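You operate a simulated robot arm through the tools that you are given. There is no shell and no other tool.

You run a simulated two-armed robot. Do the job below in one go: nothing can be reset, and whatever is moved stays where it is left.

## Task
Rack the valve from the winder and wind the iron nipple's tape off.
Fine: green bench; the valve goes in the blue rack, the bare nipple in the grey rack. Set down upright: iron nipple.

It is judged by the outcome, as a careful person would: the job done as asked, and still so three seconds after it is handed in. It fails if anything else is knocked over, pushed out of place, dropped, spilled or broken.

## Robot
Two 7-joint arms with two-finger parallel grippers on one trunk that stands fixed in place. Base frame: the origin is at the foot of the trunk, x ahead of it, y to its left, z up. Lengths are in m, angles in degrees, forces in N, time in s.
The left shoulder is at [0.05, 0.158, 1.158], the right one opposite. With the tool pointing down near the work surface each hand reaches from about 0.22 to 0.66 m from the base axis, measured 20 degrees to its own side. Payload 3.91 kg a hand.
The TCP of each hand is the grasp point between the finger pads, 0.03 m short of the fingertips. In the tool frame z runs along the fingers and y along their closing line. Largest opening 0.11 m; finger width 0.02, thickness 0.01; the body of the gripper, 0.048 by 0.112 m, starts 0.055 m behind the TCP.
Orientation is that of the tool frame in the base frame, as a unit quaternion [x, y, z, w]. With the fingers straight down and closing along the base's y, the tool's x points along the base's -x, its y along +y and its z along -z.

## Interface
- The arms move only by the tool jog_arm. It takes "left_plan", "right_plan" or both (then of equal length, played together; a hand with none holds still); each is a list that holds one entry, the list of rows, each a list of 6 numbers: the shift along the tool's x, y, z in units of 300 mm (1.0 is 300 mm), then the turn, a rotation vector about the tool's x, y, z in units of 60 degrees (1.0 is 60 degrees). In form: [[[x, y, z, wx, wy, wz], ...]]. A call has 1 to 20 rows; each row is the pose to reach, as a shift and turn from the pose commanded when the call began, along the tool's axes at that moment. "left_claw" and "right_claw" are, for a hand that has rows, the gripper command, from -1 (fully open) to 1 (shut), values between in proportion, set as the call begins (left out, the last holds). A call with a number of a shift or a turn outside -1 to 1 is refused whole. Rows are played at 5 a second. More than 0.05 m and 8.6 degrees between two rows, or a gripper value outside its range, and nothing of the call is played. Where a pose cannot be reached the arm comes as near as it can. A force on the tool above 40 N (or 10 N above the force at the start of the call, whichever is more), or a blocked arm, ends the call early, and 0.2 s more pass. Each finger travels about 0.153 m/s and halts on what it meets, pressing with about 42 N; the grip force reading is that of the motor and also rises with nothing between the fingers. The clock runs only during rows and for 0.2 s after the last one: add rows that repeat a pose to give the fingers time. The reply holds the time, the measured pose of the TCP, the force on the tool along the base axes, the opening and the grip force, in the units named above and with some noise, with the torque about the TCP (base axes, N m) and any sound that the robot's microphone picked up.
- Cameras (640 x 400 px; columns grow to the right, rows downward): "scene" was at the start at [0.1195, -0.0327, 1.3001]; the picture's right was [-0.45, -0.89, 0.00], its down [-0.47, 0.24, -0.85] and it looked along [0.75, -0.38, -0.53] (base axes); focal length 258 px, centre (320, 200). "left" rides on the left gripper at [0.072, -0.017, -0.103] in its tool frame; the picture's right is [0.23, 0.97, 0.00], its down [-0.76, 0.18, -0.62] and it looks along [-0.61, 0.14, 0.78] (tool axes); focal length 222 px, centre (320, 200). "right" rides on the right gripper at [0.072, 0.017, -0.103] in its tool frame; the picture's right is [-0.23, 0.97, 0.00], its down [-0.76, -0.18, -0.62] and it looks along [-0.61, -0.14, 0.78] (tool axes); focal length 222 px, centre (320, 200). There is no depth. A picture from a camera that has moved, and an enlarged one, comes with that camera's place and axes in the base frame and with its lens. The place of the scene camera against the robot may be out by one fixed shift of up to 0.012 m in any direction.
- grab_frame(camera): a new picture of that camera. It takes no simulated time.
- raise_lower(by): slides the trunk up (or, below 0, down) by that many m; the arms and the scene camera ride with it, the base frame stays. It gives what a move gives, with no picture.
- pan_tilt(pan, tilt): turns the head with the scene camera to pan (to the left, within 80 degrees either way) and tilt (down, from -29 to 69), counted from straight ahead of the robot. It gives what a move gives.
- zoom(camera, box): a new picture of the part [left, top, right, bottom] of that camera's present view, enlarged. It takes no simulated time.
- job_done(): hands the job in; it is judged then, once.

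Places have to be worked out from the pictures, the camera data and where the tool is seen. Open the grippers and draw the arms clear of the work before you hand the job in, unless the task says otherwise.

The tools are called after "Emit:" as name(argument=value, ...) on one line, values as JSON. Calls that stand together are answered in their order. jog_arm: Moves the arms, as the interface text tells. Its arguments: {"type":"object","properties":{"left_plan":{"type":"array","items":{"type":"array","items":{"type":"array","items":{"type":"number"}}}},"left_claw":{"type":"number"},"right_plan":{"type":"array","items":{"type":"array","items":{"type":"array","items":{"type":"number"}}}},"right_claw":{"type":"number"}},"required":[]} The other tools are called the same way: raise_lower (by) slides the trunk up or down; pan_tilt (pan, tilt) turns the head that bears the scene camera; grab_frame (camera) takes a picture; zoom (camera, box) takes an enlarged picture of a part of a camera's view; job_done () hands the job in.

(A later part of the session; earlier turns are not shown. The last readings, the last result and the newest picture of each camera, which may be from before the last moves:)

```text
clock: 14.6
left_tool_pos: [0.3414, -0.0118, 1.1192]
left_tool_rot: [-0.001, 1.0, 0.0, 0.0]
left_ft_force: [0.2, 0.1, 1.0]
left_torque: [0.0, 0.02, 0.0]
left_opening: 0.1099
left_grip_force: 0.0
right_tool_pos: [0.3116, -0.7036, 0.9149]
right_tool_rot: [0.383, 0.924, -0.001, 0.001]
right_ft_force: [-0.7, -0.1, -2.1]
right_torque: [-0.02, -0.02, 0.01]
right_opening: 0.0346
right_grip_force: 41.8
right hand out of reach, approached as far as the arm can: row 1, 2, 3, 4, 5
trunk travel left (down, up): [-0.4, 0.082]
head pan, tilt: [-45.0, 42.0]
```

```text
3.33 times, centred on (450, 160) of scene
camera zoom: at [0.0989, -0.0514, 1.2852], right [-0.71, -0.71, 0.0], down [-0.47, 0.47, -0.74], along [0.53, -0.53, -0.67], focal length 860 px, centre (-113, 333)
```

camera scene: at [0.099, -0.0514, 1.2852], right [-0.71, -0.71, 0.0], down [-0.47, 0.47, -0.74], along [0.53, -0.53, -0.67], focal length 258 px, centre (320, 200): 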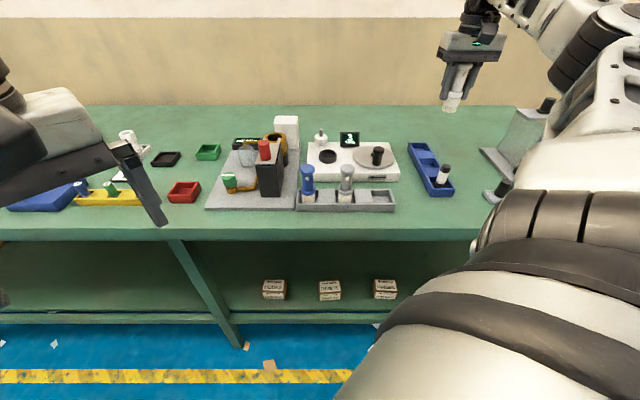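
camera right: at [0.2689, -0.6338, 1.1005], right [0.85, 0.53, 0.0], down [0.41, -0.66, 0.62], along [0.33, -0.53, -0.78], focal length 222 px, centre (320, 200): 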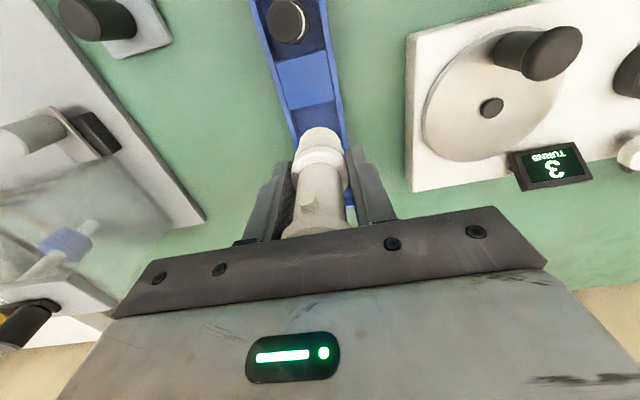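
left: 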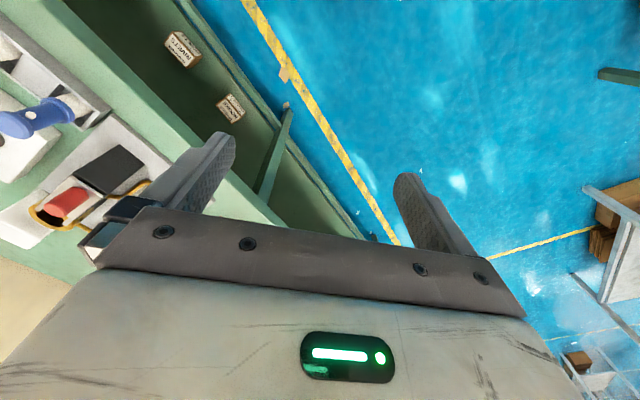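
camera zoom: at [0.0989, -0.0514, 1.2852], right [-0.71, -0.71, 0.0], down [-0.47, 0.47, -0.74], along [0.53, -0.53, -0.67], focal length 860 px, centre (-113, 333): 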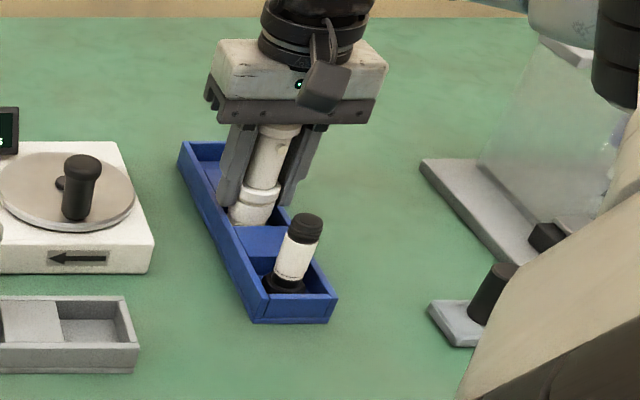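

The arm fell slightly short at this height, at a≈0.277, b≈0.718. That still seems inside the slot but close to the block, so I'll look closer before lowering further.

Emit:
zoom(camera="right", box=[280, 100, 380, 170])

Emit:
zoom(camera="scene", box=[410, 130, 470, 190])

```text
5.71 times, centred on (330, 135) of right
camera zoom: at [0.2729, -0.6392, 1.0165], right [0.85, 0.53, 0.0], down [0.41, -0.66, 0.62], along [0.33, -0.53, -0.78], focal length 1269 px, centre (263, 571)
```

zoom: 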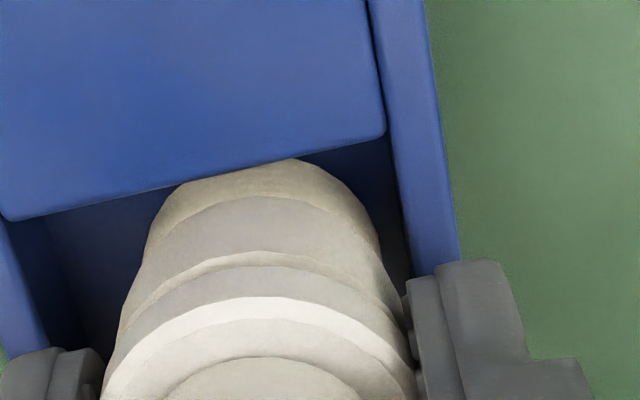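

```text
6.67 times, centred on (440, 160) of scene
camera zoom: at [0.0989, -0.0514, 1.2852], right [-0.71, -0.71, 0.0], down [-0.47, 0.47, -0.74], along [0.53, -0.53, -0.67], focal length 1721 px, centre (-480, 467)
```

zoom: 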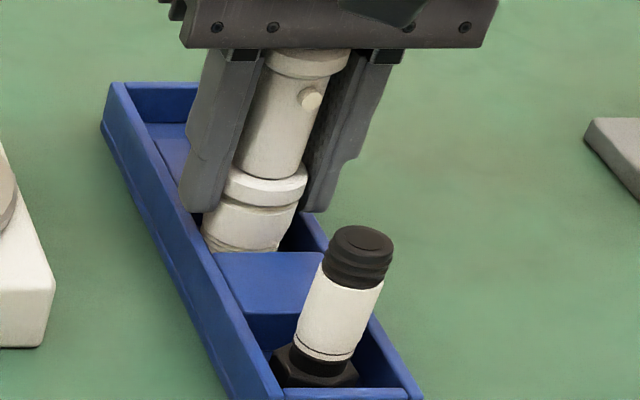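

The block edge hides the valve's foot, so it is down inside the slot with small clearance. To lower the last few millimetres without changing reach, I'll slide the trunk down slightly.

Emit:
raise_lower(by=-0.003)

```text
clock: 15.1
left_tool_pos: [0.3416, -0.0112, 1.1165]
left_tool_rot: [0.0, 1.0, 0.0, 0.0]
left_ft_force: [0.4, 1.1, 0.1]
left_torque: [0.02, 0.0, 0.03]
left_opening: 0.1099
left_grip_force: 0.0
right_tool_pos: [0.3126, -0.7036, 0.9112]
right_tool_rot: [0.384, 0.924, -0.001, 0.0]
right_ft_force: [0.9, -0.3, -1.5]
right_torque: [0.02, -0.06, 0.0]
right_opening: 0.0348
right_grip_force: 41.7
trunk travel left (down, up): [-0.397, 0.085]
head pan, tilt: [-45.0, 42.0]
```

Still only the valve's own weight shows on the sensor, so there is no floor contact yet. I'll lower another 2 mm.

Emit:
raise_lower(by=-0.002)

```text
clock: 15.7
left_tool_pos: [0.3401, -0.0109, 1.1155]
left_tool_rot: [0.0, 1.0, 0.0, 0.0]
left_ft_force: [-0.2, 0.0, -0.2]
left_torque: [0.02, -0.03, 0.02]
left_opening: 0.1101
left_grip_force: 0.0
right_tool_pos: [0.3124, -0.7026, 0.91]
right_tool_rot: [0.384, 0.923, -0.001, 0.002]
right_ft_force: [-1.0, -1.1, 2.6]
right_torque: [0.02, 0.02, -0.01]
right_opening: 0.0345
right_grip_force: 42.4
trunk travel left (down, up): [-0.395, 0.087]
head pan, tilt: [-45.0, 42.0]
```

The vertical force flipped to +2.6 N, so the valve now rests on the slot floor. I'll open the fingers in place.

Emit:
jog_arm(right_plan=[[[0, 0, 0, 0, 0, 0], [0, 0, 0, 0, 0, 0], [0, 0, 0, 0, 0, 0]]], right_claw=-0.2)

Emit:
zoom(camera="right", box=[230, 0, 400, 220])

Emit:
zoom(camera="scene", box=[390, 100, 510, 220])

```text
clock: 16.4
left_tool_pos: [0.3418, -0.0119, 1.1156]
left_tool_rot: [0.0, 1.0, 0.0, 0.0]
left_ft_force: [-0.6, 0.1, -0.4]
left_torque: [-0.04, 0.03, 0.01]
left_opening: 0.11
left_grip_force: 0.0
right_tool_pos: [0.312, -0.7027, 0.9085]
right_tool_rot: [0.383, 0.924, -0.001, 0.0]
right_ft_force: [-0.3, -0.6, 0.3]
right_torque: [-0.01, 0.01, 0.0]
right_opening: 0.0659
right_grip_force: 0.2
trunk travel left (down, up): [-0.395, 0.087]
head pan, tilt: [-45.0, 42.0]
```

```text
1.82 times, centred on (315, 110) of right
camera zoom: at [0.2728, -0.6391, 1.0117], right [0.85, 0.53, 0.0], down [0.41, -0.66, 0.62], along [0.33, -0.53, -0.78], focal length 404 px, centre (329, 364)
```

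zoom: 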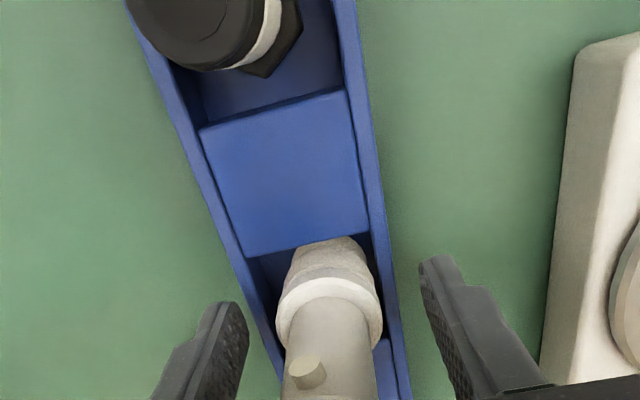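

```text
3.33 times, centred on (450, 160) of scene
camera zoom: at [0.0988, -0.0512, 1.2803], right [-0.71, -0.71, 0.0], down [-0.47, 0.47, -0.74], along [0.53, -0.53, -0.67], focal length 860 px, centre (-113, 333)
```

zoom: 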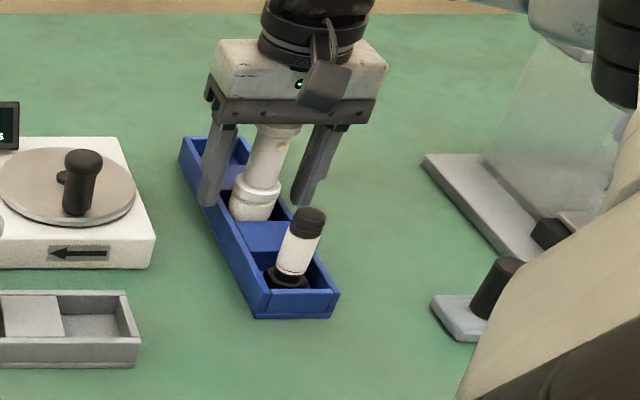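

The valve stands upright in the slot, free of the fingers. I'll lift straight up clear of it.

Emit:
jog_arm(right_plan=[[[0, 0, -0.1, 0, 0, 0], [0, 0, -0.2, 0, 0, 0], [0, 0, -0.3, 0, 0, 0], [0, 0, -0.4, 0, 0, 0], [0, 0, -0.4, 0, 0, 0]]])

Emit:
grab_frame(camera="right")

Emit:
zoom(camera="scene", box=[390, 100, 510, 220])

```text
clock: 17.6
left_tool_pos: [0.3408, -0.012, 1.1145]
left_tool_rot: [0.0, 1.0, 0.0, 0.0]
left_ft_force: [-0.3, 0.0, 0.1]
left_torque: [-0.03, 0.03, 0.01]
left_opening: 0.1098
left_grip_force: 0.1
right_tool_pos: [0.3131, -0.7044, 1.0295]
right_tool_rot: [0.384, 0.923, -0.001, 0.0]
right_ft_force: [0.5, -0.1, 0.4]
right_torque: [0.03, -0.03, -0.02]
right_opening: 0.0659
right_grip_force: 0.1
trunk travel left (down, up): [-0.395, 0.087]
head pan, tilt: [-45.0, 42.0]
```

```text
taken
camera right: at [0.2732, -0.6392, 1.1325], right [0.85, 0.53, 0.0], down [0.41, -0.66, 0.62], along [0.33, -0.53, -0.78], focal length 222 px, centre (320, 200)
```

right: 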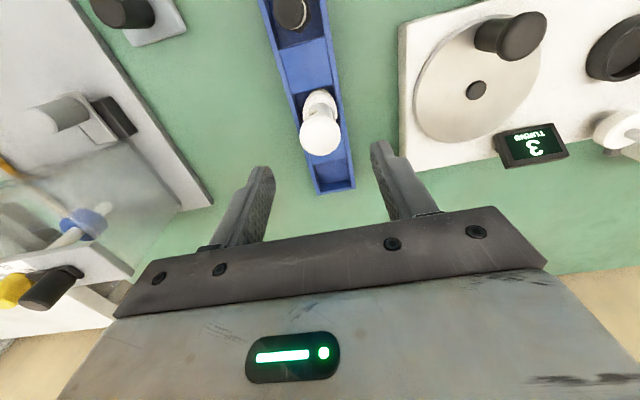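

```text
3.33 times, centred on (450, 160) of scene
camera zoom: at [0.0989, -0.0514, 1.2802], right [-0.71, -0.71, 0.0], down [-0.47, 0.47, -0.74], along [0.53, -0.53, -0.67], focal length 860 px, centre (-113, 333)
```

zoom: 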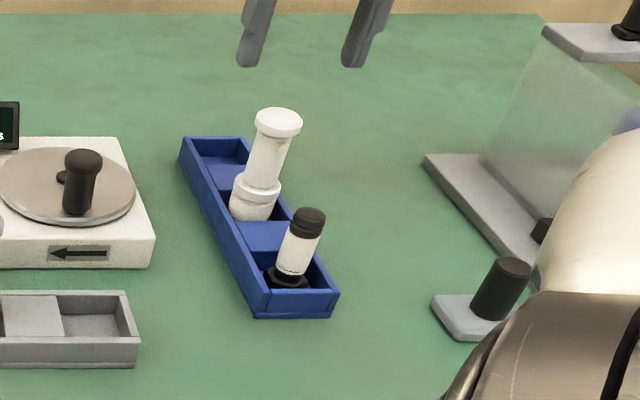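

The valve is racked upright in the blue rack's middle slot and the hand is clear. Next I'll move the hand over the iron nipple at a≈0.281, b≈0.6335 and come down to just above it.

Emit:
jog_arm(right_plan=[[[0.1, -0.005, 0, 0, 0, 0], [0.2, -0.01, 0, 0, 0, 0], [0.287, -0.014, 0, 0, 0, 0], [0.287, -0.014, 0.1, 0, 0, 0], [0.287, -0.014, 0.2, 0, 0, 0], [0.287, -0.014, 0.2, 0, 0, 0]]], right_claw=-0.2)

Emit:
grab_frame(camera="right")

Emit:
zoom(camera="scene", box=[390, 100, 510, 220])

```text
clock: 19.1
left_tool_pos: [0.3416, -0.0107, 1.1139]
left_tool_rot: [0.0, 1.0, 0.0, 0.0]
left_ft_force: [-0.1, 0.5, -0.1]
left_torque: [-0.01, 0.02, -0.04]
left_opening: 0.1101
left_grip_force: 0.1
right_tool_pos: [0.2477, -0.6444, 0.9697]
right_tool_rot: [0.383, 0.924, -0.001, 0.001]
right_ft_force: [0.3, -0.6, -0.3]
right_torque: [-0.01, 0.0, 0.01]
right_opening: 0.0658
right_grip_force: 0.0
trunk travel left (down, up): [-0.395, 0.087]
head pan, tilt: [-45.0, 42.0]
```

```text
taken
camera right: at [0.208, -0.5794, 1.072], right [0.85, 0.53, 0.0], down [0.41, -0.66, 0.63], along [0.33, -0.53, -0.78], focal length 222 px, centre (320, 200)
```

right: 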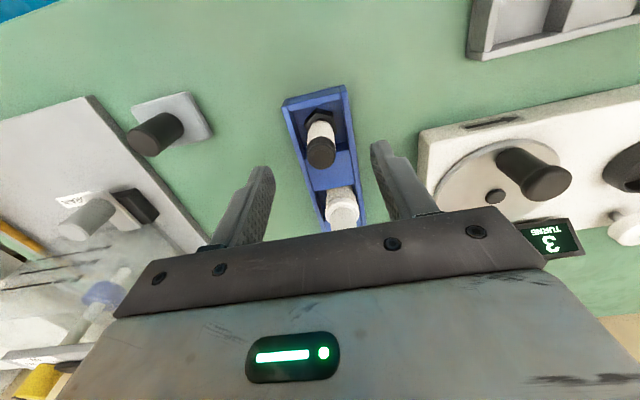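

```text
3.33 times, centred on (450, 160) of scene
camera zoom: at [0.0987, -0.0512, 1.2803], right [-0.71, -0.71, 0.0], down [-0.47, 0.47, -0.74], along [0.53, -0.53, -0.67], focal length 860 px, centre (-113, 333)
```

zoom: 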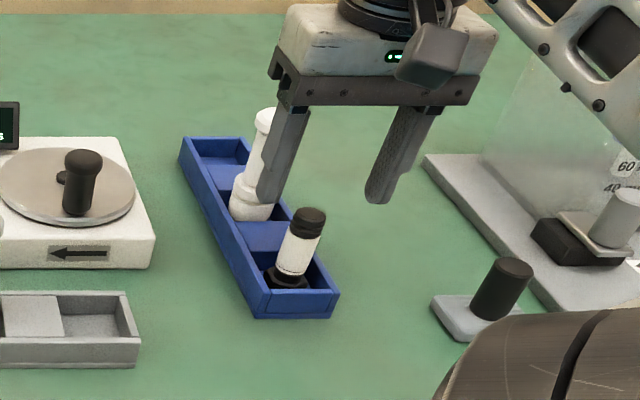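

The hand is over the nipple, whose top sits at a≈0.281, b≈0.633, just 2 mm ahead of the TCP. I'll descend to z≈0.917 with that correction.

Emit:
jog_arm(right_plan=[[[-0.004, -0.002, 0.06, 0, 0, 0], [-0.007, -0.002, 0.12, 0, 0, 0], [-0.007, -0.002, 0.176, 0, 0, 0], [-0.007, -0.002, 0.176, 0, 0, 0]]], right_claw=-0.2)

Emit:
grab_frame(camera="right")

Emit:
zoom(camera="scene", box=[400, 110, 500, 210])

```text
clock: 20.1
left_tool_pos: [0.3413, -0.0118, 1.1142]
left_tool_rot: [0.0, 1.0, 0.0, 0.0]
left_ft_force: [-1.0, -0.3, 0.6]
left_torque: [0.02, 0.03, -0.02]
left_opening: 0.1097
left_grip_force: 0.2
right_tool_pos: [0.2496, -0.6458, 0.9174]
right_tool_rot: [0.384, 0.923, 0.0, 0.002]
right_ft_force: [-0.4, -0.1, -0.7]
right_torque: [0.04, 0.0, -0.01]
right_opening: 0.066
right_grip_force: 0.0
trunk travel left (down, up): [-0.395, 0.087]
head pan, tilt: [-45.0, 42.0]
```

```text
taken
camera right: at [0.2093, -0.5814, 1.0191], right [0.85, 0.53, 0.0], down [0.41, -0.66, 0.62], along [0.33, -0.53, -0.78], focal length 222 px, centre (320, 200)
```

right: 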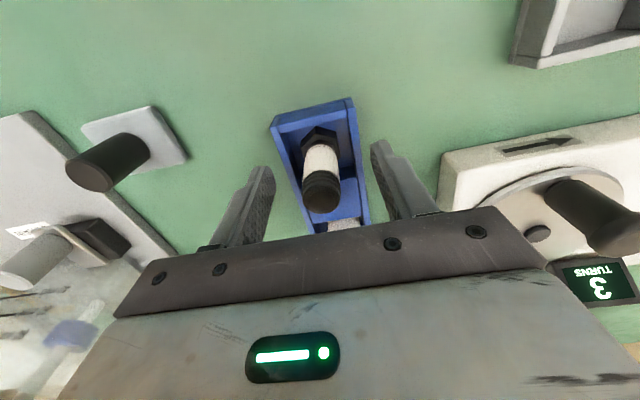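

```text
4.00 times, centred on (450, 160) of scene
camera zoom: at [0.0988, -0.0512, 1.2803], right [-0.71, -0.71, 0.0], down [-0.47, 0.47, -0.74], along [0.53, -0.53, -0.67], focal length 1032 px, centre (-200, 360)
```

zoom: 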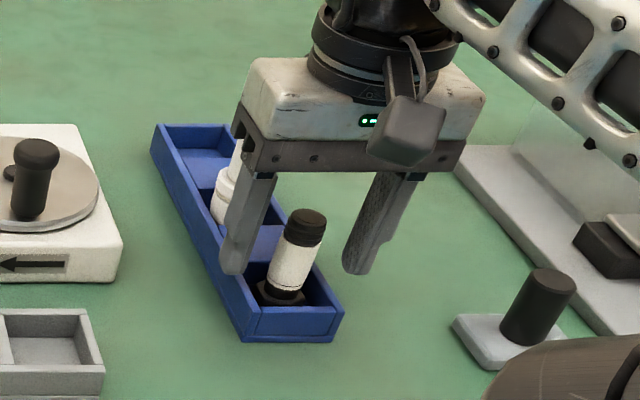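

The nipple's top sits right at the grasp point between the fingers, and the gripper body stays clear of the racked valve. I'll close the fingers.

Emit:
jog_arm(right_plan=[[[0, 0, 0, 0, 0, 0], [0, 0, 0, 0, 0, 0], [0, 0, 0, 0, 0, 0], [0, 0, 0, 0, 0, 0]]], right_claw=1)

Emit:
zoom(camera="right", box=[240, 80, 400, 240])

Emit:
zoom(camera="scene", box=[400, 110, 500, 210])

```text
clock: 21.1
left_tool_pos: [0.3414, -0.0122, 1.1144]
left_tool_rot: [0.0, 1.0, 0.0, 0.0]
left_ft_force: [0.0, 0.3, -0.5]
left_torque: [0.01, 0.01, 0.0]
left_opening: 0.11
left_grip_force: 0.1
right_tool_pos: [0.2485, -0.6467, 0.9181]
right_tool_rot: [0.384, 0.924, 0.0, 0.001]
right_ft_force: [0.2, -1.0, -0.1]
right_torque: [0.05, 0.03, 0.0]
right_opening: 0.0197
right_grip_force: 41.8
trunk travel left (down, up): [-0.395, 0.087]
head pan, tilt: [-45.0, 42.0]
```

```text
2.50 times, centred on (320, 160) of right
camera zoom: at [0.2094, -0.5814, 1.0193], right [0.85, 0.53, 0.0], down [0.41, -0.66, 0.62], along [0.33, -0.53, -0.78], focal length 555 px, centre (320, 300)
```

zoom: 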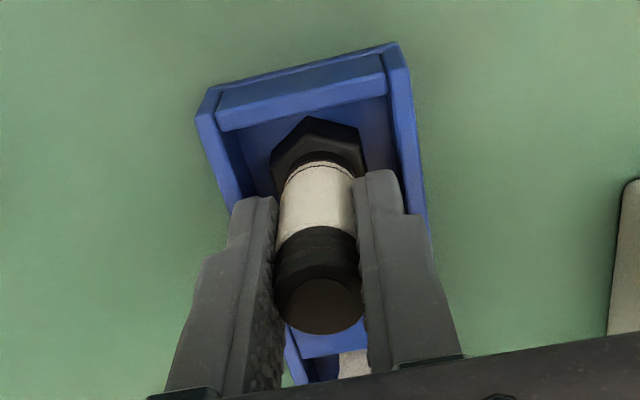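

```text
4.00 times, centred on (450, 160) of scene
camera zoom: at [0.0989, -0.0513, 1.2802], right [-0.71, -0.71, 0.0], down [-0.47, 0.47, -0.74], along [0.53, -0.53, -0.67], focal length 1032 px, centre (-200, 360)
```

zoom: 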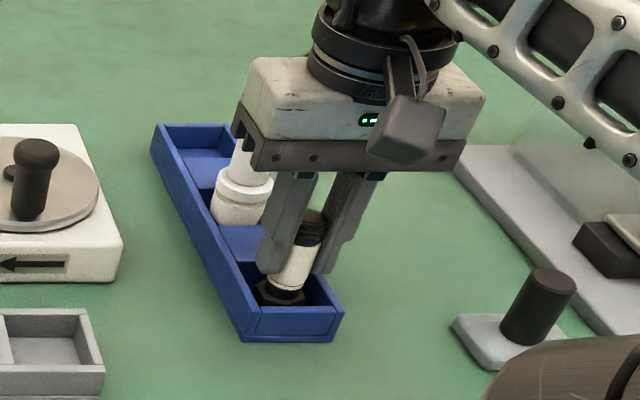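

The nipple is gripped at 0.0197 m with 42 N. I'll lift it straight out of the slot.

Emit:
jog_arm(right_plan=[[[0, 0, -0.04, 0, 0, 0], [0, 0, -0.12, 0, 0, 0], [0, 0, -0.24, 0, 0, 0], [0, 0, -0.36, 0, 0, 0], [0, 0, -0.45, 0, 0, 0], [0, 0, -0.45, 0, 0, 0]]])

Emit:
zoom(camera="right", box=[240, 80, 400, 240])

Emit:
zoom(camera="scene", box=[390, 60, 510, 210])

```text
clock: 22.4
left_tool_pos: [0.3427, -0.0112, 1.1152]
left_tool_rot: [0.001, 1.0, -0.001, 0.0]
left_ft_force: [0.4, -0.2, -0.2]
left_torque: [0.03, -0.02, 0.01]
left_opening: 0.1103
left_grip_force: 0.1
right_tool_pos: [0.2488, -0.6455, 1.0488]
right_tool_rot: [0.383, 0.924, -0.001, 0.001]
right_ft_force: [0.5, -0.5, -0.4]
right_torque: [-0.01, 0.04, 0.04]
right_opening: 0.0197
right_grip_force: 41.9
trunk travel left (down, up): [-0.395, 0.087]
head pan, tilt: [-45.0, 42.0]
```

```text
2.50 times, centred on (320, 160) of right
camera zoom: at [0.2102, -0.5821, 1.1523], right [0.85, 0.53, 0.0], down [0.41, -0.66, 0.62], along [0.33, -0.53, -0.78], focal length 555 px, centre (320, 300)
```

zoom: 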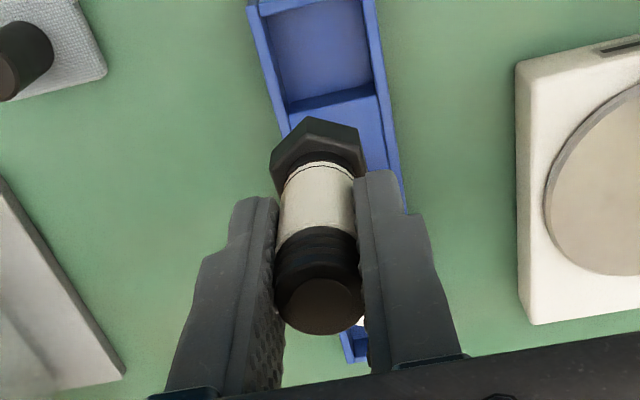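

```text
2.67 times, centred on (450, 135) of scene
camera zoom: at [0.0988, -0.0514, 1.2802], right [-0.71, -0.71, 0.0], down [-0.47, 0.47, -0.74], along [0.53, -0.53, -0.67], focal length 688 px, centre (-27, 373)
```

zoom: 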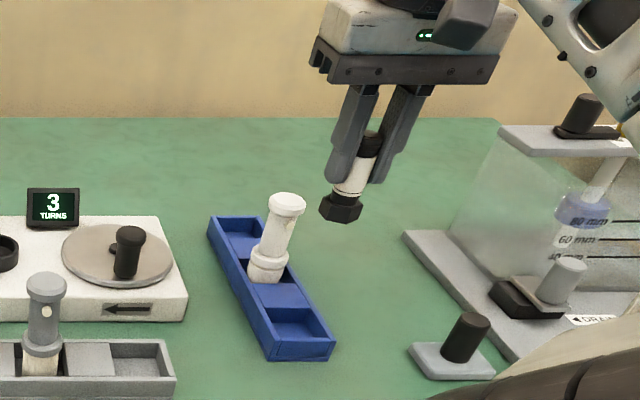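

The nipple hangs straight, hex end down, with the display still at 3 TURNS. I'll carry it over to hover above the winder cup.

Emit:
jog_arm(right_plan=[[[-0.04, 0.119, 0, 0, 0, 0], [-0.079, 0.239, 0, 0, 0, 0], [-0.119, 0.358, 0, 0, 0, 0], [-0.158, 0.478, 0, 0, 0, 0], [-0.198, 0.597, 0, 0, 0, 0], [-0.238, 0.717, 0, 0, 0, 0], [-0.277, 0.836, 0, 0, 0, 0], [-0.317, 0.956, 0, 0, 0, 0], [-0.317, 0.956, 0, 0, 0, 0]]])

Emit:
grab_frame(camera="right")

Emit:
zoom(camera="scene", box=[270, 60, 420, 200])

```text
clock: 24.4
left_tool_pos: [0.3413, -0.0105, 1.1141]
left_tool_rot: [0.0, 1.0, 0.0, 0.0]
left_ft_force: [-0.3, -0.1, 0.0]
left_torque: [0.02, 0.0, 0.01]
left_opening: 0.1101
left_grip_force: 0.1
right_tool_pos: [0.5206, -0.5096, 1.0526]
right_tool_rot: [0.382, 0.924, 0.0, 0.001]
right_ft_force: [-0.2, 0.1, -0.5]
right_torque: [-0.01, 0.02, 0.02]
right_opening: 0.0196
right_grip_force: 42.6
trunk travel left (down, up): [-0.395, 0.087]
head pan, tilt: [-45.0, 42.0]
```

```text
taken
camera right: at [0.4809, -0.4459, 1.1546], right [0.85, 0.53, 0.0], down [0.41, -0.66, 0.62], along [0.33, -0.53, -0.78], focal length 222 px, centre (320, 200)
```

right: 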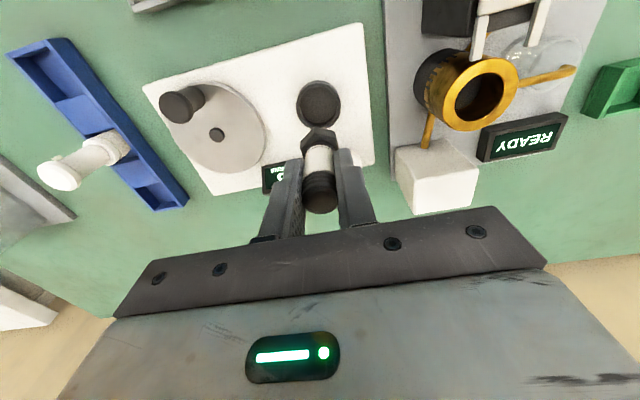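

```text
2.86 times, centred on (345, 130) of scene
camera zoom: at [0.0988, -0.0513, 1.2803], right [-0.71, -0.71, 0.0], down [-0.47, 0.47, -0.74], along [0.53, -0.53, -0.67], focal length 737 px, centre (249, 400)
```

zoom: 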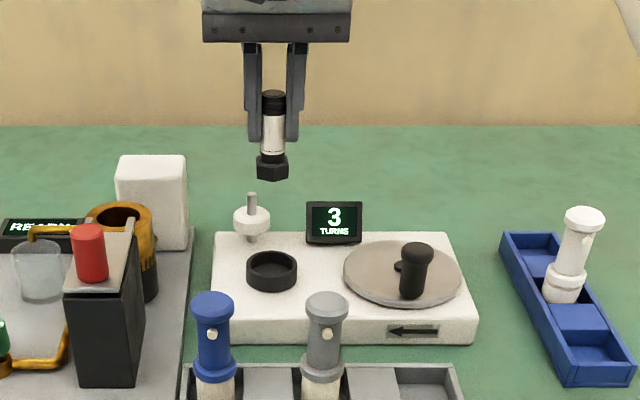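

The hand hovers at a=−0.008, b=0.7285 and the empty cup is visible. I'll enlarge it to find its exact center and depth.

Emit:
zoom(camera="right", box=[270, 60, 370, 160])

Emit:
zoom(camera="scene", box=[310, 120, 370, 180])

```text
4.00 times, centred on (320, 110) of right
camera zoom: at [0.4809, -0.4459, 1.1546], right [0.85, 0.53, 0.0], down [0.41, -0.66, 0.62], along [0.33, -0.53, -0.78], focal length 888 px, centre (320, 560)
```

zoom: 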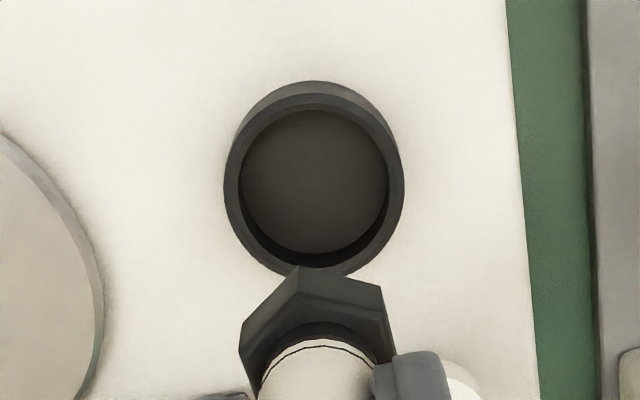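

```text
6.67 times, centred on (340, 150) of scene
camera zoom: at [0.0988, -0.0513, 1.2803], right [-0.71, -0.71, 0.0], down [-0.47, 0.47, -0.74], along [0.53, -0.53, -0.67], focal length 1721 px, centre (187, 533)
```

zoom: 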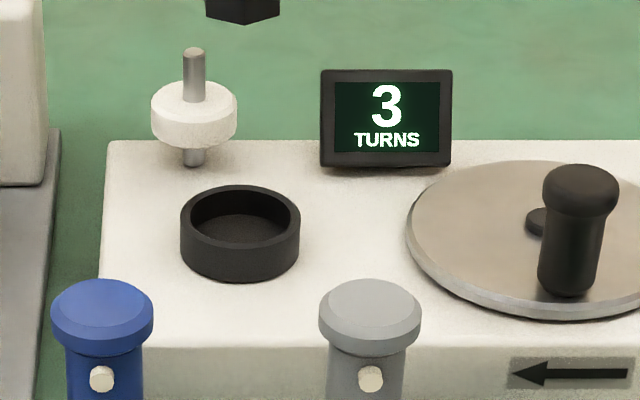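

The cup center works out to a≈−0.006, b≈0.727 with an inner diameter of about 42 mm, while the hex is only about 30 mm. I'll center over it and lower the nipple to just above the cup floor.

Emit:
jog_arm(right_plan=[[[0.005, -0.005, 0.08, 0, 0, 0], [0.005, -0.005, 0.16, 0, 0, 0], [0.005, -0.005, 0.24, 0, 0, 0], [0.005, -0.005, 0.29, 0, 0, 0], [0.005, -0.005, 0.315, 0, 0, 0], [0.005, -0.005, 0.315, 0, 0, 0]]])

Emit:
zoom(camera="right", box=[240, 80, 400, 240])

Emit:
zoom(camera="scene", box=[290, 90, 390, 190])

```text
clock: 25.9
left_tool_pos: [0.341, -0.0117, 1.1149]
left_tool_rot: [0.001, 1.0, 0.0, 0.0]
left_ft_force: [-0.2, -0.4, -0.7]
left_torque: [0.01, 0.01, 0.01]
left_opening: 0.1104
left_grip_force: 0.1
right_tool_pos: [0.5175, -0.5111, 0.9573]
right_tool_rot: [0.384, 0.923, -0.001, 0.001]
right_ft_force: [0.6, 0.5, 0.0]
right_torque: [-0.01, 0.0, 0.0]
right_opening: 0.0195
right_grip_force: 42.2
trunk travel left (down, up): [-0.395, 0.087]
head pan, tilt: [-45.0, 42.0]
```

```text
2.50 times, centred on (320, 160) of right
camera zoom: at [0.4776, -0.4471, 1.0597], right [0.85, 0.53, 0.0], down [0.41, -0.66, 0.62], along [0.33, -0.53, -0.78], focal length 555 px, centre (320, 300)
```

zoom: 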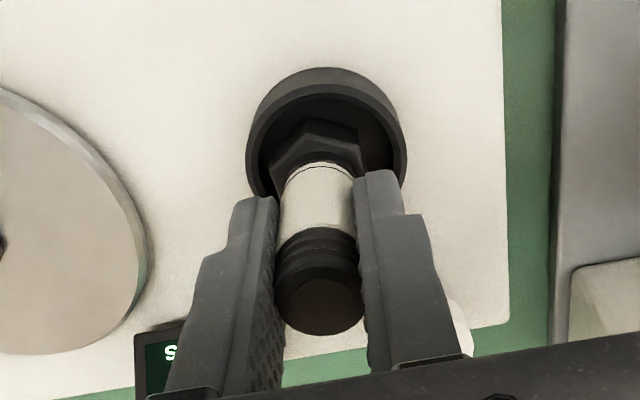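

```text
4.00 times, centred on (340, 140) of scene
camera zoom: at [0.0989, -0.0513, 1.2802], right [-0.71, -0.71, 0.0], down [-0.47, 0.47, -0.74], along [0.53, -0.53, -0.67], focal length 1032 px, centre (240, 440)
```

zoom: 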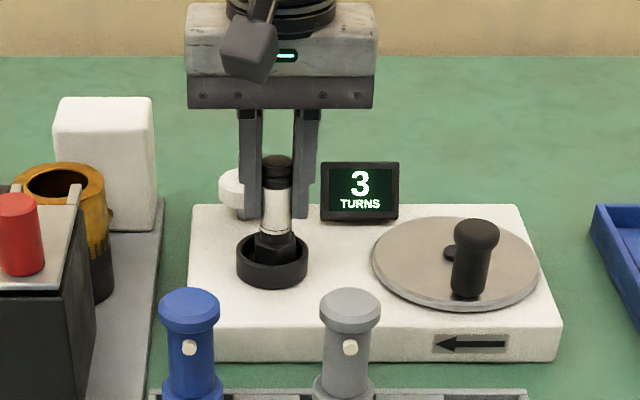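

The hex is inside the cup with clearance all round and no contact force yet. I'll lower a few millimetres until it touches the floor.

Emit:
jog_arm(right_plan=[[[0, 0.004, 0.008, 0, 0, 0], [0, 0.004, 0.013, 0, 0, 0], [0, 0.004, 0.013, 0, 0, 0]]])

```text
clock: 26.6
left_tool_pos: [0.3421, -0.0119, 1.1144]
left_tool_rot: [-0.001, 1.0, 0.0, 0.0]
left_ft_force: [0.3, 0.4, -0.4]
left_torque: [-0.01, -0.02, 0.02]
left_opening: 0.1098
left_grip_force: 0.0
right_tool_pos: [0.519, -0.5126, 0.9533]
right_tool_rot: [0.383, 0.924, -0.001, -0.001]
right_ft_force: [-0.3, -1.0, -1.4]
right_torque: [-0.01, 0.02, -0.03]
right_opening: 0.0197
right_grip_force: 41.8
trunk travel left (down, up): [-0.395, 0.087]
head pan, tilt: [-45.0, 42.0]
```

Still no upward reaction, only the part's weight, so I'll lower another 2–3 mm.

Emit:
jog_arm(right_plan=[[[0, 0, 0.005, 0, 0, 0], [0, 0, 0.008, 0, 0, 0], [0, 0, 0.008, 0, 0, 0]]])

```text
clock: 27.4
left_tool_pos: [0.3415, -0.0117, 1.1153]
left_tool_rot: [0.0, 1.0, 0.001, 0.0]
left_ft_force: [0.3, 0.3, 0.7]
left_torque: [0.01, 0.0, 0.03]
left_opening: 0.1101
left_grip_force: 0.0
right_tool_pos: [0.519, -0.5109, 0.9515]
right_tool_rot: [0.384, 0.924, -0.001, 0.001]
right_ft_force: [1.0, 0.1, -1.0]
right_torque: [-0.02, 0.0, 0.02]
right_opening: 0.0199
right_grip_force: 41.7
trunk travel left (down, up): [-0.395, 0.087]
head pan, tilt: [-45.0, 42.0]
```

There is still no floor reaction at z=0.9515, so I'll continue in small steps.

Emit:
jog_arm(right_plan=[[[0, 0, 0.005, 0, 0, 0], [0, 0, 0.009, 0, 0, 0], [0, 0, 0.009, 0, 0, 0]]])

Emit:
zoom(camera="scene", box=[310, 110, 370, 170])

```text
clock: 28.2
left_tool_pos: [0.3408, -0.01, 1.1134]
left_tool_rot: [0.0, 1.0, -0.001, 0.001]
left_ft_force: [0.6, -0.1, 0.4]
left_torque: [-0.02, -0.01, 0.02]
left_opening: 0.1099
left_grip_force: 0.0
right_tool_pos: [0.5194, -0.5122, 0.9509]
right_tool_rot: [0.384, 0.923, -0.001, 0.003]
right_ft_force: [-1.4, 1.8, 9.9]
right_torque: [0.08, 0.12, 0.01]
right_opening: 0.0199
right_grip_force: 42.0
trunk travel left (down, up): [-0.395, 0.087]
head pan, tilt: [-45.0, 42.0]
```

```text
6.67 times, centred on (340, 140) of scene
camera zoom: at [0.0978, -0.0502, 1.2806], right [-0.71, -0.71, 0.0], down [-0.47, 0.47, -0.74], along [0.53, -0.53, -0.67], focal length 1721 px, centre (187, 600)
```

zoom: 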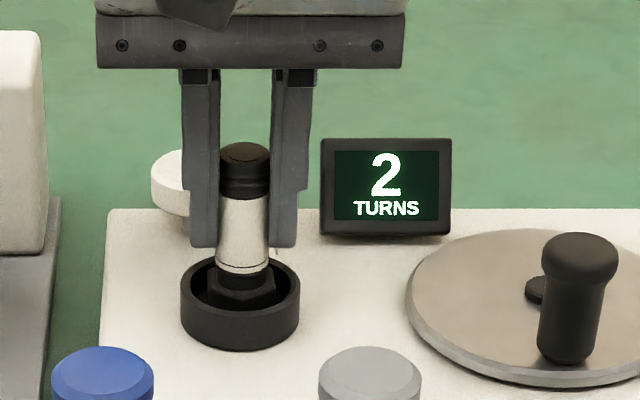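

The nipple is seated (about 10 N reaction), and the display switched to 2 TURNS with the part in the cup. I'll ease off the pressure and open the fingers.

Emit:
jog_arm(right_plan=[[[0, 0, -0.004, 0, 0, 0], [0, 0, -0.004, 0, 0, 0], [0, 0, -0.004, 0, 0, 0]]])

Emit:
jog_arm(right_plan=[[[0, 0, 0, 0, 0, 0], [0, 0, 0, 0, 0, 0], [0, 0, 0, 0, 0, 0]]], right_claw=-0.1)

Emit:
zoom(camera="scene", box=[310, 110, 370, 170])

Emit:
zoom(camera="right", box=[220, 60, 420, 240])

```text
clock: 29.1
left_tool_pos: [0.3407, -0.0118, 1.1147]
left_tool_rot: [0.0, 1.0, -0.001, 0.0]
left_ft_force: [0.3, 0.0, 0.4]
left_torque: [-0.01, 0.01, 0.01]
left_opening: 0.11
left_grip_force: 0.1
right_tool_pos: [0.5192, -0.5125, 0.95]
right_tool_rot: [0.382, 0.924, -0.001, 0.002]
right_ft_force: [0.3, 2.0, 3.8]
right_torque: [0.16, -0.12, -0.02]
right_opening: 0.0196
right_grip_force: 42.6
trunk travel left (down, up): [-0.395, 0.087]
head pan, tilt: [-45.0, 42.0]
```

```text
clock: 29.9
left_tool_pos: [0.3403, -0.0111, 1.1147]
left_tool_rot: [0.0, 1.0, 0.0, -0.001]
left_ft_force: [-1.0, 0.0, 0.1]
left_torque: [0.02, 0.02, 0.0]
left_opening: 0.1101
left_grip_force: 0.1
right_tool_pos: [0.5185, -0.5129, 0.9508]
right_tool_rot: [0.383, 0.924, -0.001, 0.0]
right_ft_force: [0.1, 0.4, -0.3]
right_torque: [-0.01, 0.02, 0.02]
right_opening: 0.0605
right_grip_force: 0.1
trunk travel left (down, up): [-0.395, 0.087]
head pan, tilt: [-45.0, 42.0]
```

```text
6.67 times, centred on (340, 140) of scene
camera zoom: at [0.0988, -0.0512, 1.2803], right [-0.71, -0.71, 0.0], down [-0.47, 0.47, -0.74], along [0.53, -0.53, -0.67], focal length 1721 px, centre (187, 600)
```

zoom: 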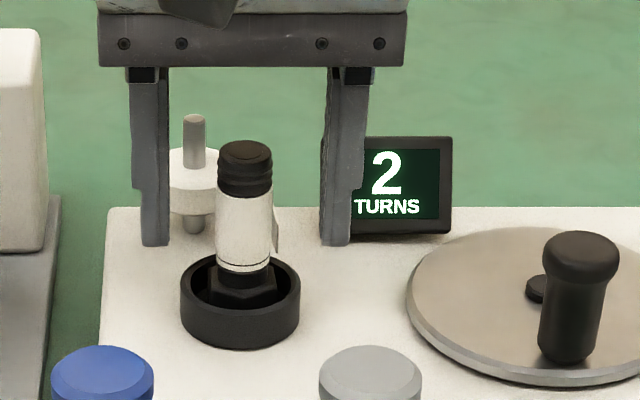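

```text
2.22 times, centred on (320, 150) of right
camera zoom: at [0.4792, -0.4479, 1.0521], right [0.85, 0.53, 0.0], down [0.41, -0.66, 0.62], along [0.33, -0.53, -0.78], focal length 494 px, centre (320, 311)
```

zoom: 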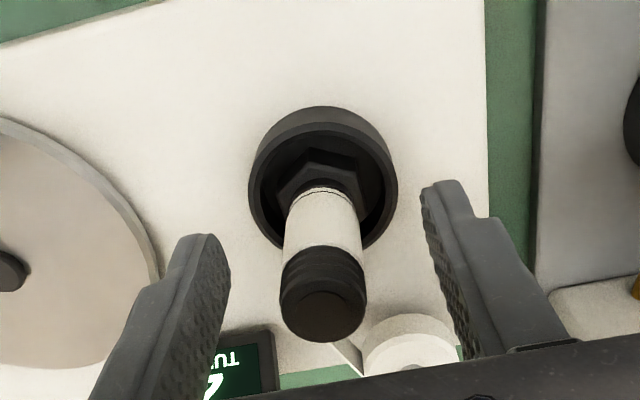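

The nipple stands centered in the cup, released, and I notice a small tape tail on it. I'll lift the hand clear and inspect the tail and the winder's arrow to decide the cranking direction.

Emit:
jog_arm(right_plan=[[[0, 0, -0.12, 0, 0, 0], [0, 0, -0.24, 0, 0, 0], [0, 0, -0.36, 0, 0, 0], [0, 0, -0.36, 0, 0, 0]]])

Emit:
zoom(camera="scene", box=[310, 115, 360, 165])

Emit:
zoom(camera="right", box=[260, 60, 380, 200])

Emit:
zoom(camera="scene", box=[340, 120, 410, 190])

```text
clock: 30.9
left_tool_pos: [0.341, -0.0118, 1.1139]
left_tool_rot: [-0.001, 1.0, 0.0, 0.0]
left_ft_force: [0.3, 0.3, 1.0]
left_torque: [-0.02, 0.02, 0.01]
left_opening: 0.11
left_grip_force: 0.1
right_tool_pos: [0.5182, -0.5114, 1.0593]
right_tool_rot: [0.383, 0.924, -0.001, 0.0]
right_ft_force: [0.2, 0.3, 0.0]
right_torque: [0.02, 0.0, 0.0]
right_opening: 0.0605
right_grip_force: 0.0
trunk travel left (down, up): [-0.395, 0.087]
head pan, tilt: [-45.0, 42.0]
```

```text
8.00 times, centred on (335, 140) of scene
camera zoom: at [0.0989, -0.0514, 1.2802], right [-0.71, -0.71, 0.0], down [-0.47, 0.47, -0.74], along [0.53, -0.53, -0.67], focal length 2065 px, centre (200, 680)
```

zoom: 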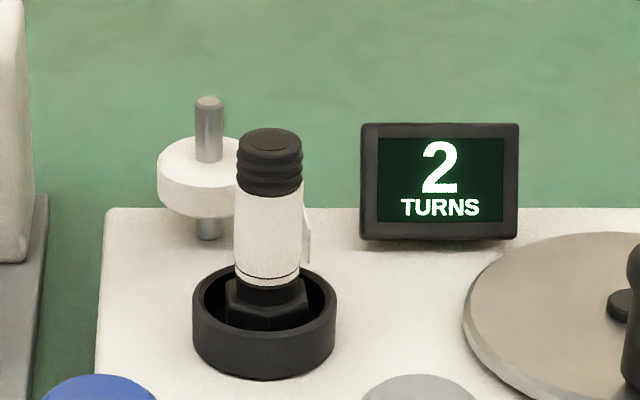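

```text
2.86 times, centred on (320, 130) of right
camera zoom: at [0.4784, -0.447, 1.1615], right [0.85, 0.53, 0.0], down [0.41, -0.66, 0.62], along [0.33, -0.53, -0.78], focal length 635 px, centre (320, 400)
```

zoom: 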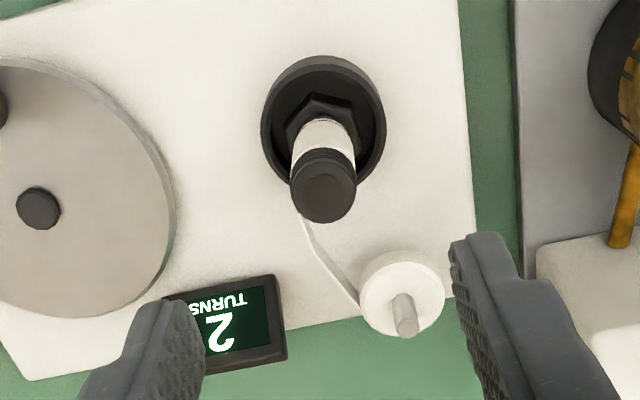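

```text
5.71 times, centred on (375, 155) of scene
camera zoom: at [0.0989, -0.0514, 1.2802], right [-0.71, -0.71, 0.0], down [-0.47, 0.47, -0.74], along [0.53, -0.53, -0.67], focal length 1475 px, centre (6, 457)
```

zoom: 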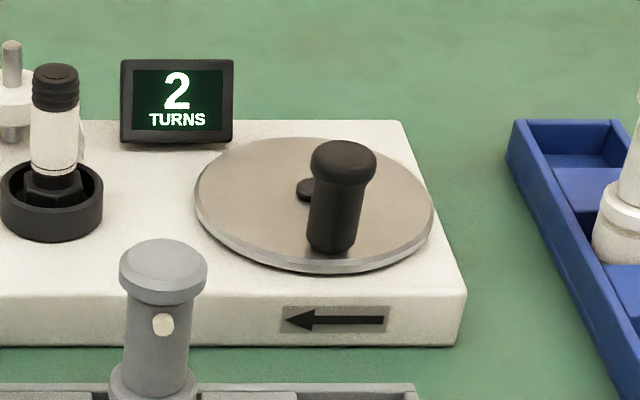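

From the wrist view, the tape runs from the nipple's right side back to the spool, so turning the nipple clockwise (the arrow direction) would wind tape on. Winding it off should therefore mean cranking against the arrow, counter-clockwise. I'll close the fingers into a pusher, tilt the hand 15° outward for reach, and hover left of the crank knob.

Emit:
jog_arm(right_plan=[[[0.023, -0.083, 0, 0, -0.0625, 0], [0.047, -0.167, 0, 0, -0.125, 0], [0.07, -0.25, 0, 0, -0.1875, 0], [0.093, -0.334, 0, 0, -0.25, 0], [0.093, -0.334, 0, 0, -0.25, 0]]], right_claw=1)

Emit:
grab_frame(camera="right")

Emit:
zoom(camera="scene", box=[300, 80, 430, 200])

```text
clock: 32.0
left_tool_pos: [0.3415, -0.0121, 1.1137]
left_tool_rot: [0.001, 1.0, 0.0, 0.0]
left_ft_force: [-0.1, -0.1, 0.5]
left_torque: [0.0, -0.04, 0.02]
left_opening: 0.1102
left_grip_force: 0.1
right_tool_pos: [0.4267, -0.5623, 1.0563]
right_tool_rot: [0.38, 0.916, -0.051, 0.121]
right_ft_force: [-1.1, 0.3, -0.8]
right_torque: [-0.01, -0.01, 0.02]
right_opening: 0.0
right_grip_force: 38.0
trunk travel left (down, up): [-0.395, 0.087]
head pan, tilt: [-45.0, 42.0]
```

```text
taken
camera right: at [0.3699, -0.4805, 1.136], right [0.84, 0.53, 0.06], down [0.28, -0.53, 0.8], along [0.46, -0.66, -0.6], focal length 222 px, centre (320, 200)
```

right: 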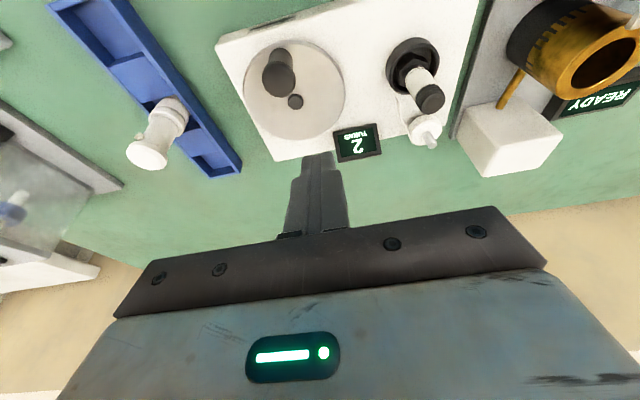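

```text
3.33 times, centred on (365, 140) of scene
camera zoom: at [0.0989, -0.0512, 1.2802], right [-0.71, -0.71, 0.0], down [-0.47, 0.47, -0.74], along [0.53, -0.53, -0.67], focal length 860 px, centre (170, 400)
```

zoom: 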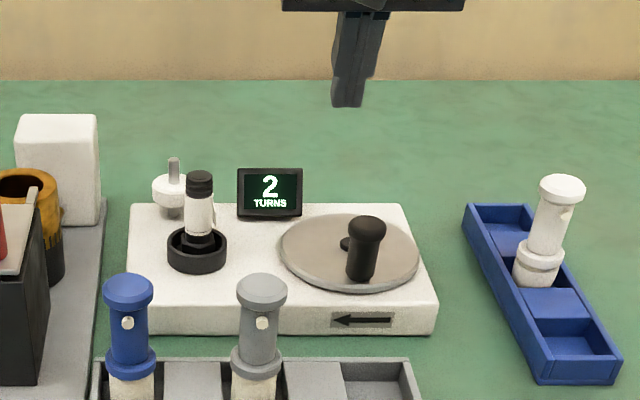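

The pusher is hovering at a≈0.096, b≈0.699 with the tilt in place. I'll enlarge the wrist view once more to confirm the knob and hub positions before descending.

Emit:
zoom(camera="right", box=[200, 10, 380, 170])

```text
2.50 times, centred on (290, 90) of right
camera zoom: at [0.3699, -0.4805, 1.136], right [0.84, 0.53, 0.06], down [0.28, -0.53, 0.8], along [0.46, -0.66, -0.6], focal length 555 px, centre (395, 475)
```

zoom: 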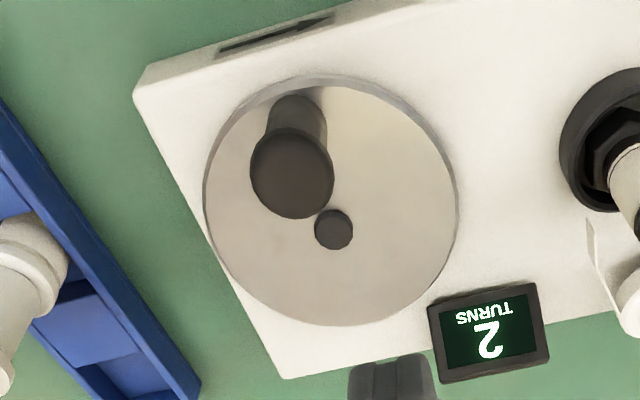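

Hub is at a≈0.1235, b≈0.7335 and the knob at a≈0.1226, b≈0.686, giving a crank radius of about 47 mm. I'll lower the closed fingers to knob height, just to the left of the knob.

Emit:
jog_arm(right_plan=[[[0.028, 0.0133, 0.1047, 0, 0, 0], [0.056, 0.0133, 0.2093, 0, 0, 0], [0.084, 0.0133, 0.314, 0, 0, 0], [0.112, 0.0133, 0.4186, 0, 0, 0], [0.112, 0.0133, 0.4186, 0, 0, 0]]])

Emit:
grab_frame(camera="right")

Emit:
zoom(camera="scene", box=[310, 90, 420, 200])

```text
clock: 33.2
left_tool_pos: [0.3413, -0.012, 1.1148]
left_tool_rot: [0.0, 1.0, 0.0, 0.0]
left_ft_force: [0.6, 0.2, -0.2]
left_torque: [-0.02, 0.0, 0.0]
left_opening: 0.1101
left_grip_force: 0.0
right_tool_pos: [0.4253, -0.5592, 0.9284]
right_tool_rot: [0.381, 0.915, -0.05, 0.122]
right_ft_force: [-0.6, 0.0, 0.2]
right_torque: [0.01, 0.0, 0.0]
right_opening: 0.0
right_grip_force: 37.9
trunk travel left (down, up): [-0.395, 0.087]
head pan, tilt: [-45.0, 42.0]
```

```text
taken
camera right: at [0.3692, -0.4786, 1.0067], right [0.84, 0.53, 0.06], down [0.28, -0.53, 0.8], along [0.46, -0.66, -0.6], focal length 222 px, centre (320, 200)
```

right: 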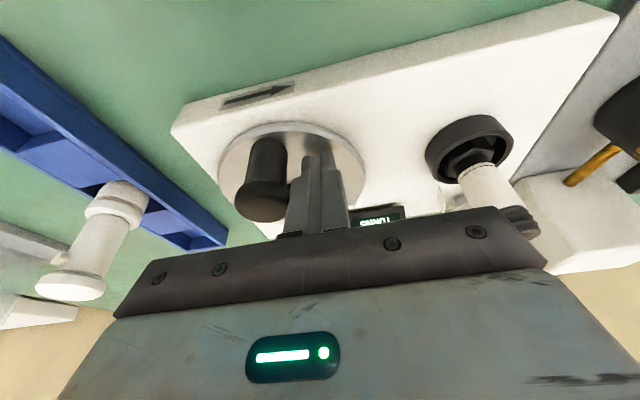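

```text
3.64 times, centred on (365, 145) of scene
camera zoom: at [0.0988, -0.0511, 1.2803], right [-0.71, -0.71, 0.0], down [-0.47, 0.47, -0.74], along [0.53, -0.53, -0.67], focal length 938 px, centre (156, 400)
```

zoom: 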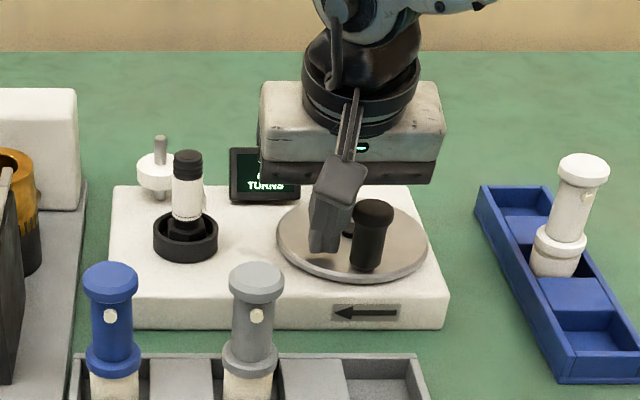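

The closed fingers stand beside the knob at knob height with no contact force. I'll push the knob a short arc counter-clockwise (toward the right at the front) and see how the nipple and display respond.

Emit:
jog_arm(right_plan=[[[0.0084, -0.014, -0.0022, 0, 0, 0], [0.0171, -0.0293, -0.0046, 0, 0, 0], [0.0238, -0.046, -0.0064, 0, 0, 0], [0.029, -0.063, -0.0078, 0, 0, 0], [0.0319, -0.0807, -0.0085, 0, 0, 0], [0.0325, -0.0987, -0.0087, 0, 0, 0]]], right_claw=1)

Emit:
grab_frame(camera="right")

Emit:
zoom(camera="scene", box=[310, 90, 420, 200])

Emit:
zoom(camera="scene", box=[310, 115, 360, 165])

```text
clock: 34.6
left_tool_pos: [0.3425, -0.0104, 1.1142]
left_tool_rot: [-0.001, 1.0, 0.0, 0.0]
left_ft_force: [0.4, -1.1, 0.8]
left_torque: [-0.01, 0.0, 0.02]
left_opening: 0.11
left_grip_force: 0.0
right_tool_pos: [0.4016, -0.572, 0.9271]
right_tool_rot: [0.379, 0.916, -0.051, 0.12]
right_ft_force: [-0.2, -1.0, 0.2]
right_torque: [0.0, 0.0, -0.01]
right_opening: 0.0003
right_grip_force: 37.9
trunk travel left (down, up): [-0.395, 0.087]
head pan, tilt: [-45.0, 42.0]
```

```text
taken
camera right: at [0.3448, -0.4913, 1.0069], right [0.84, 0.53, 0.06], down [0.28, -0.53, 0.8], along [0.46, -0.66, -0.6], focal length 222 px, centre (320, 200)
```

right: 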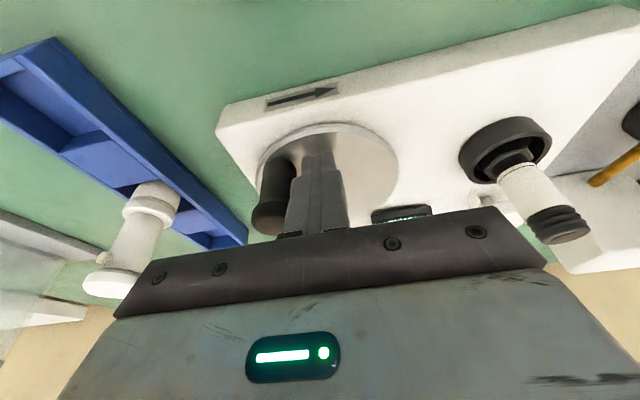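

```text
3.64 times, centred on (365, 145) of scene
camera zoom: at [0.0988, -0.0512, 1.2803], right [-0.71, -0.71, 0.0], down [-0.47, 0.47, -0.74], along [0.53, -0.53, -0.67], focal length 938 px, centre (156, 400)
```

zoom: 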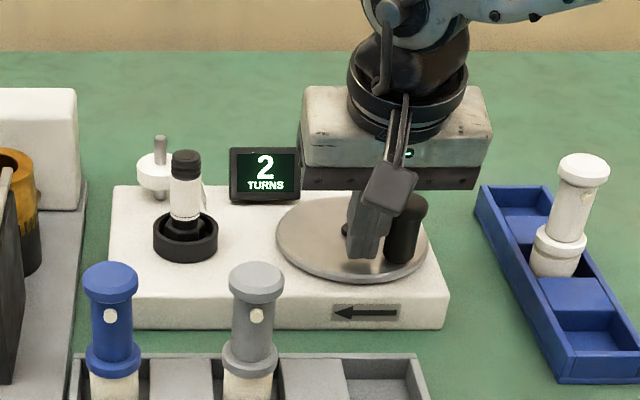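

```text
8.00 times, centred on (335, 140) of scene
camera zoom: at [0.0988, -0.0512, 1.2803], right [-0.71, -0.71, 0.0], down [-0.47, 0.47, -0.74], along [0.53, -0.53, -0.67], focal length 2065 px, centre (200, 680)
```

zoom: 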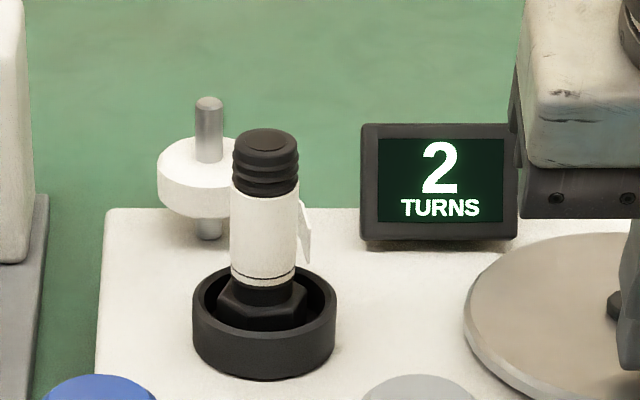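

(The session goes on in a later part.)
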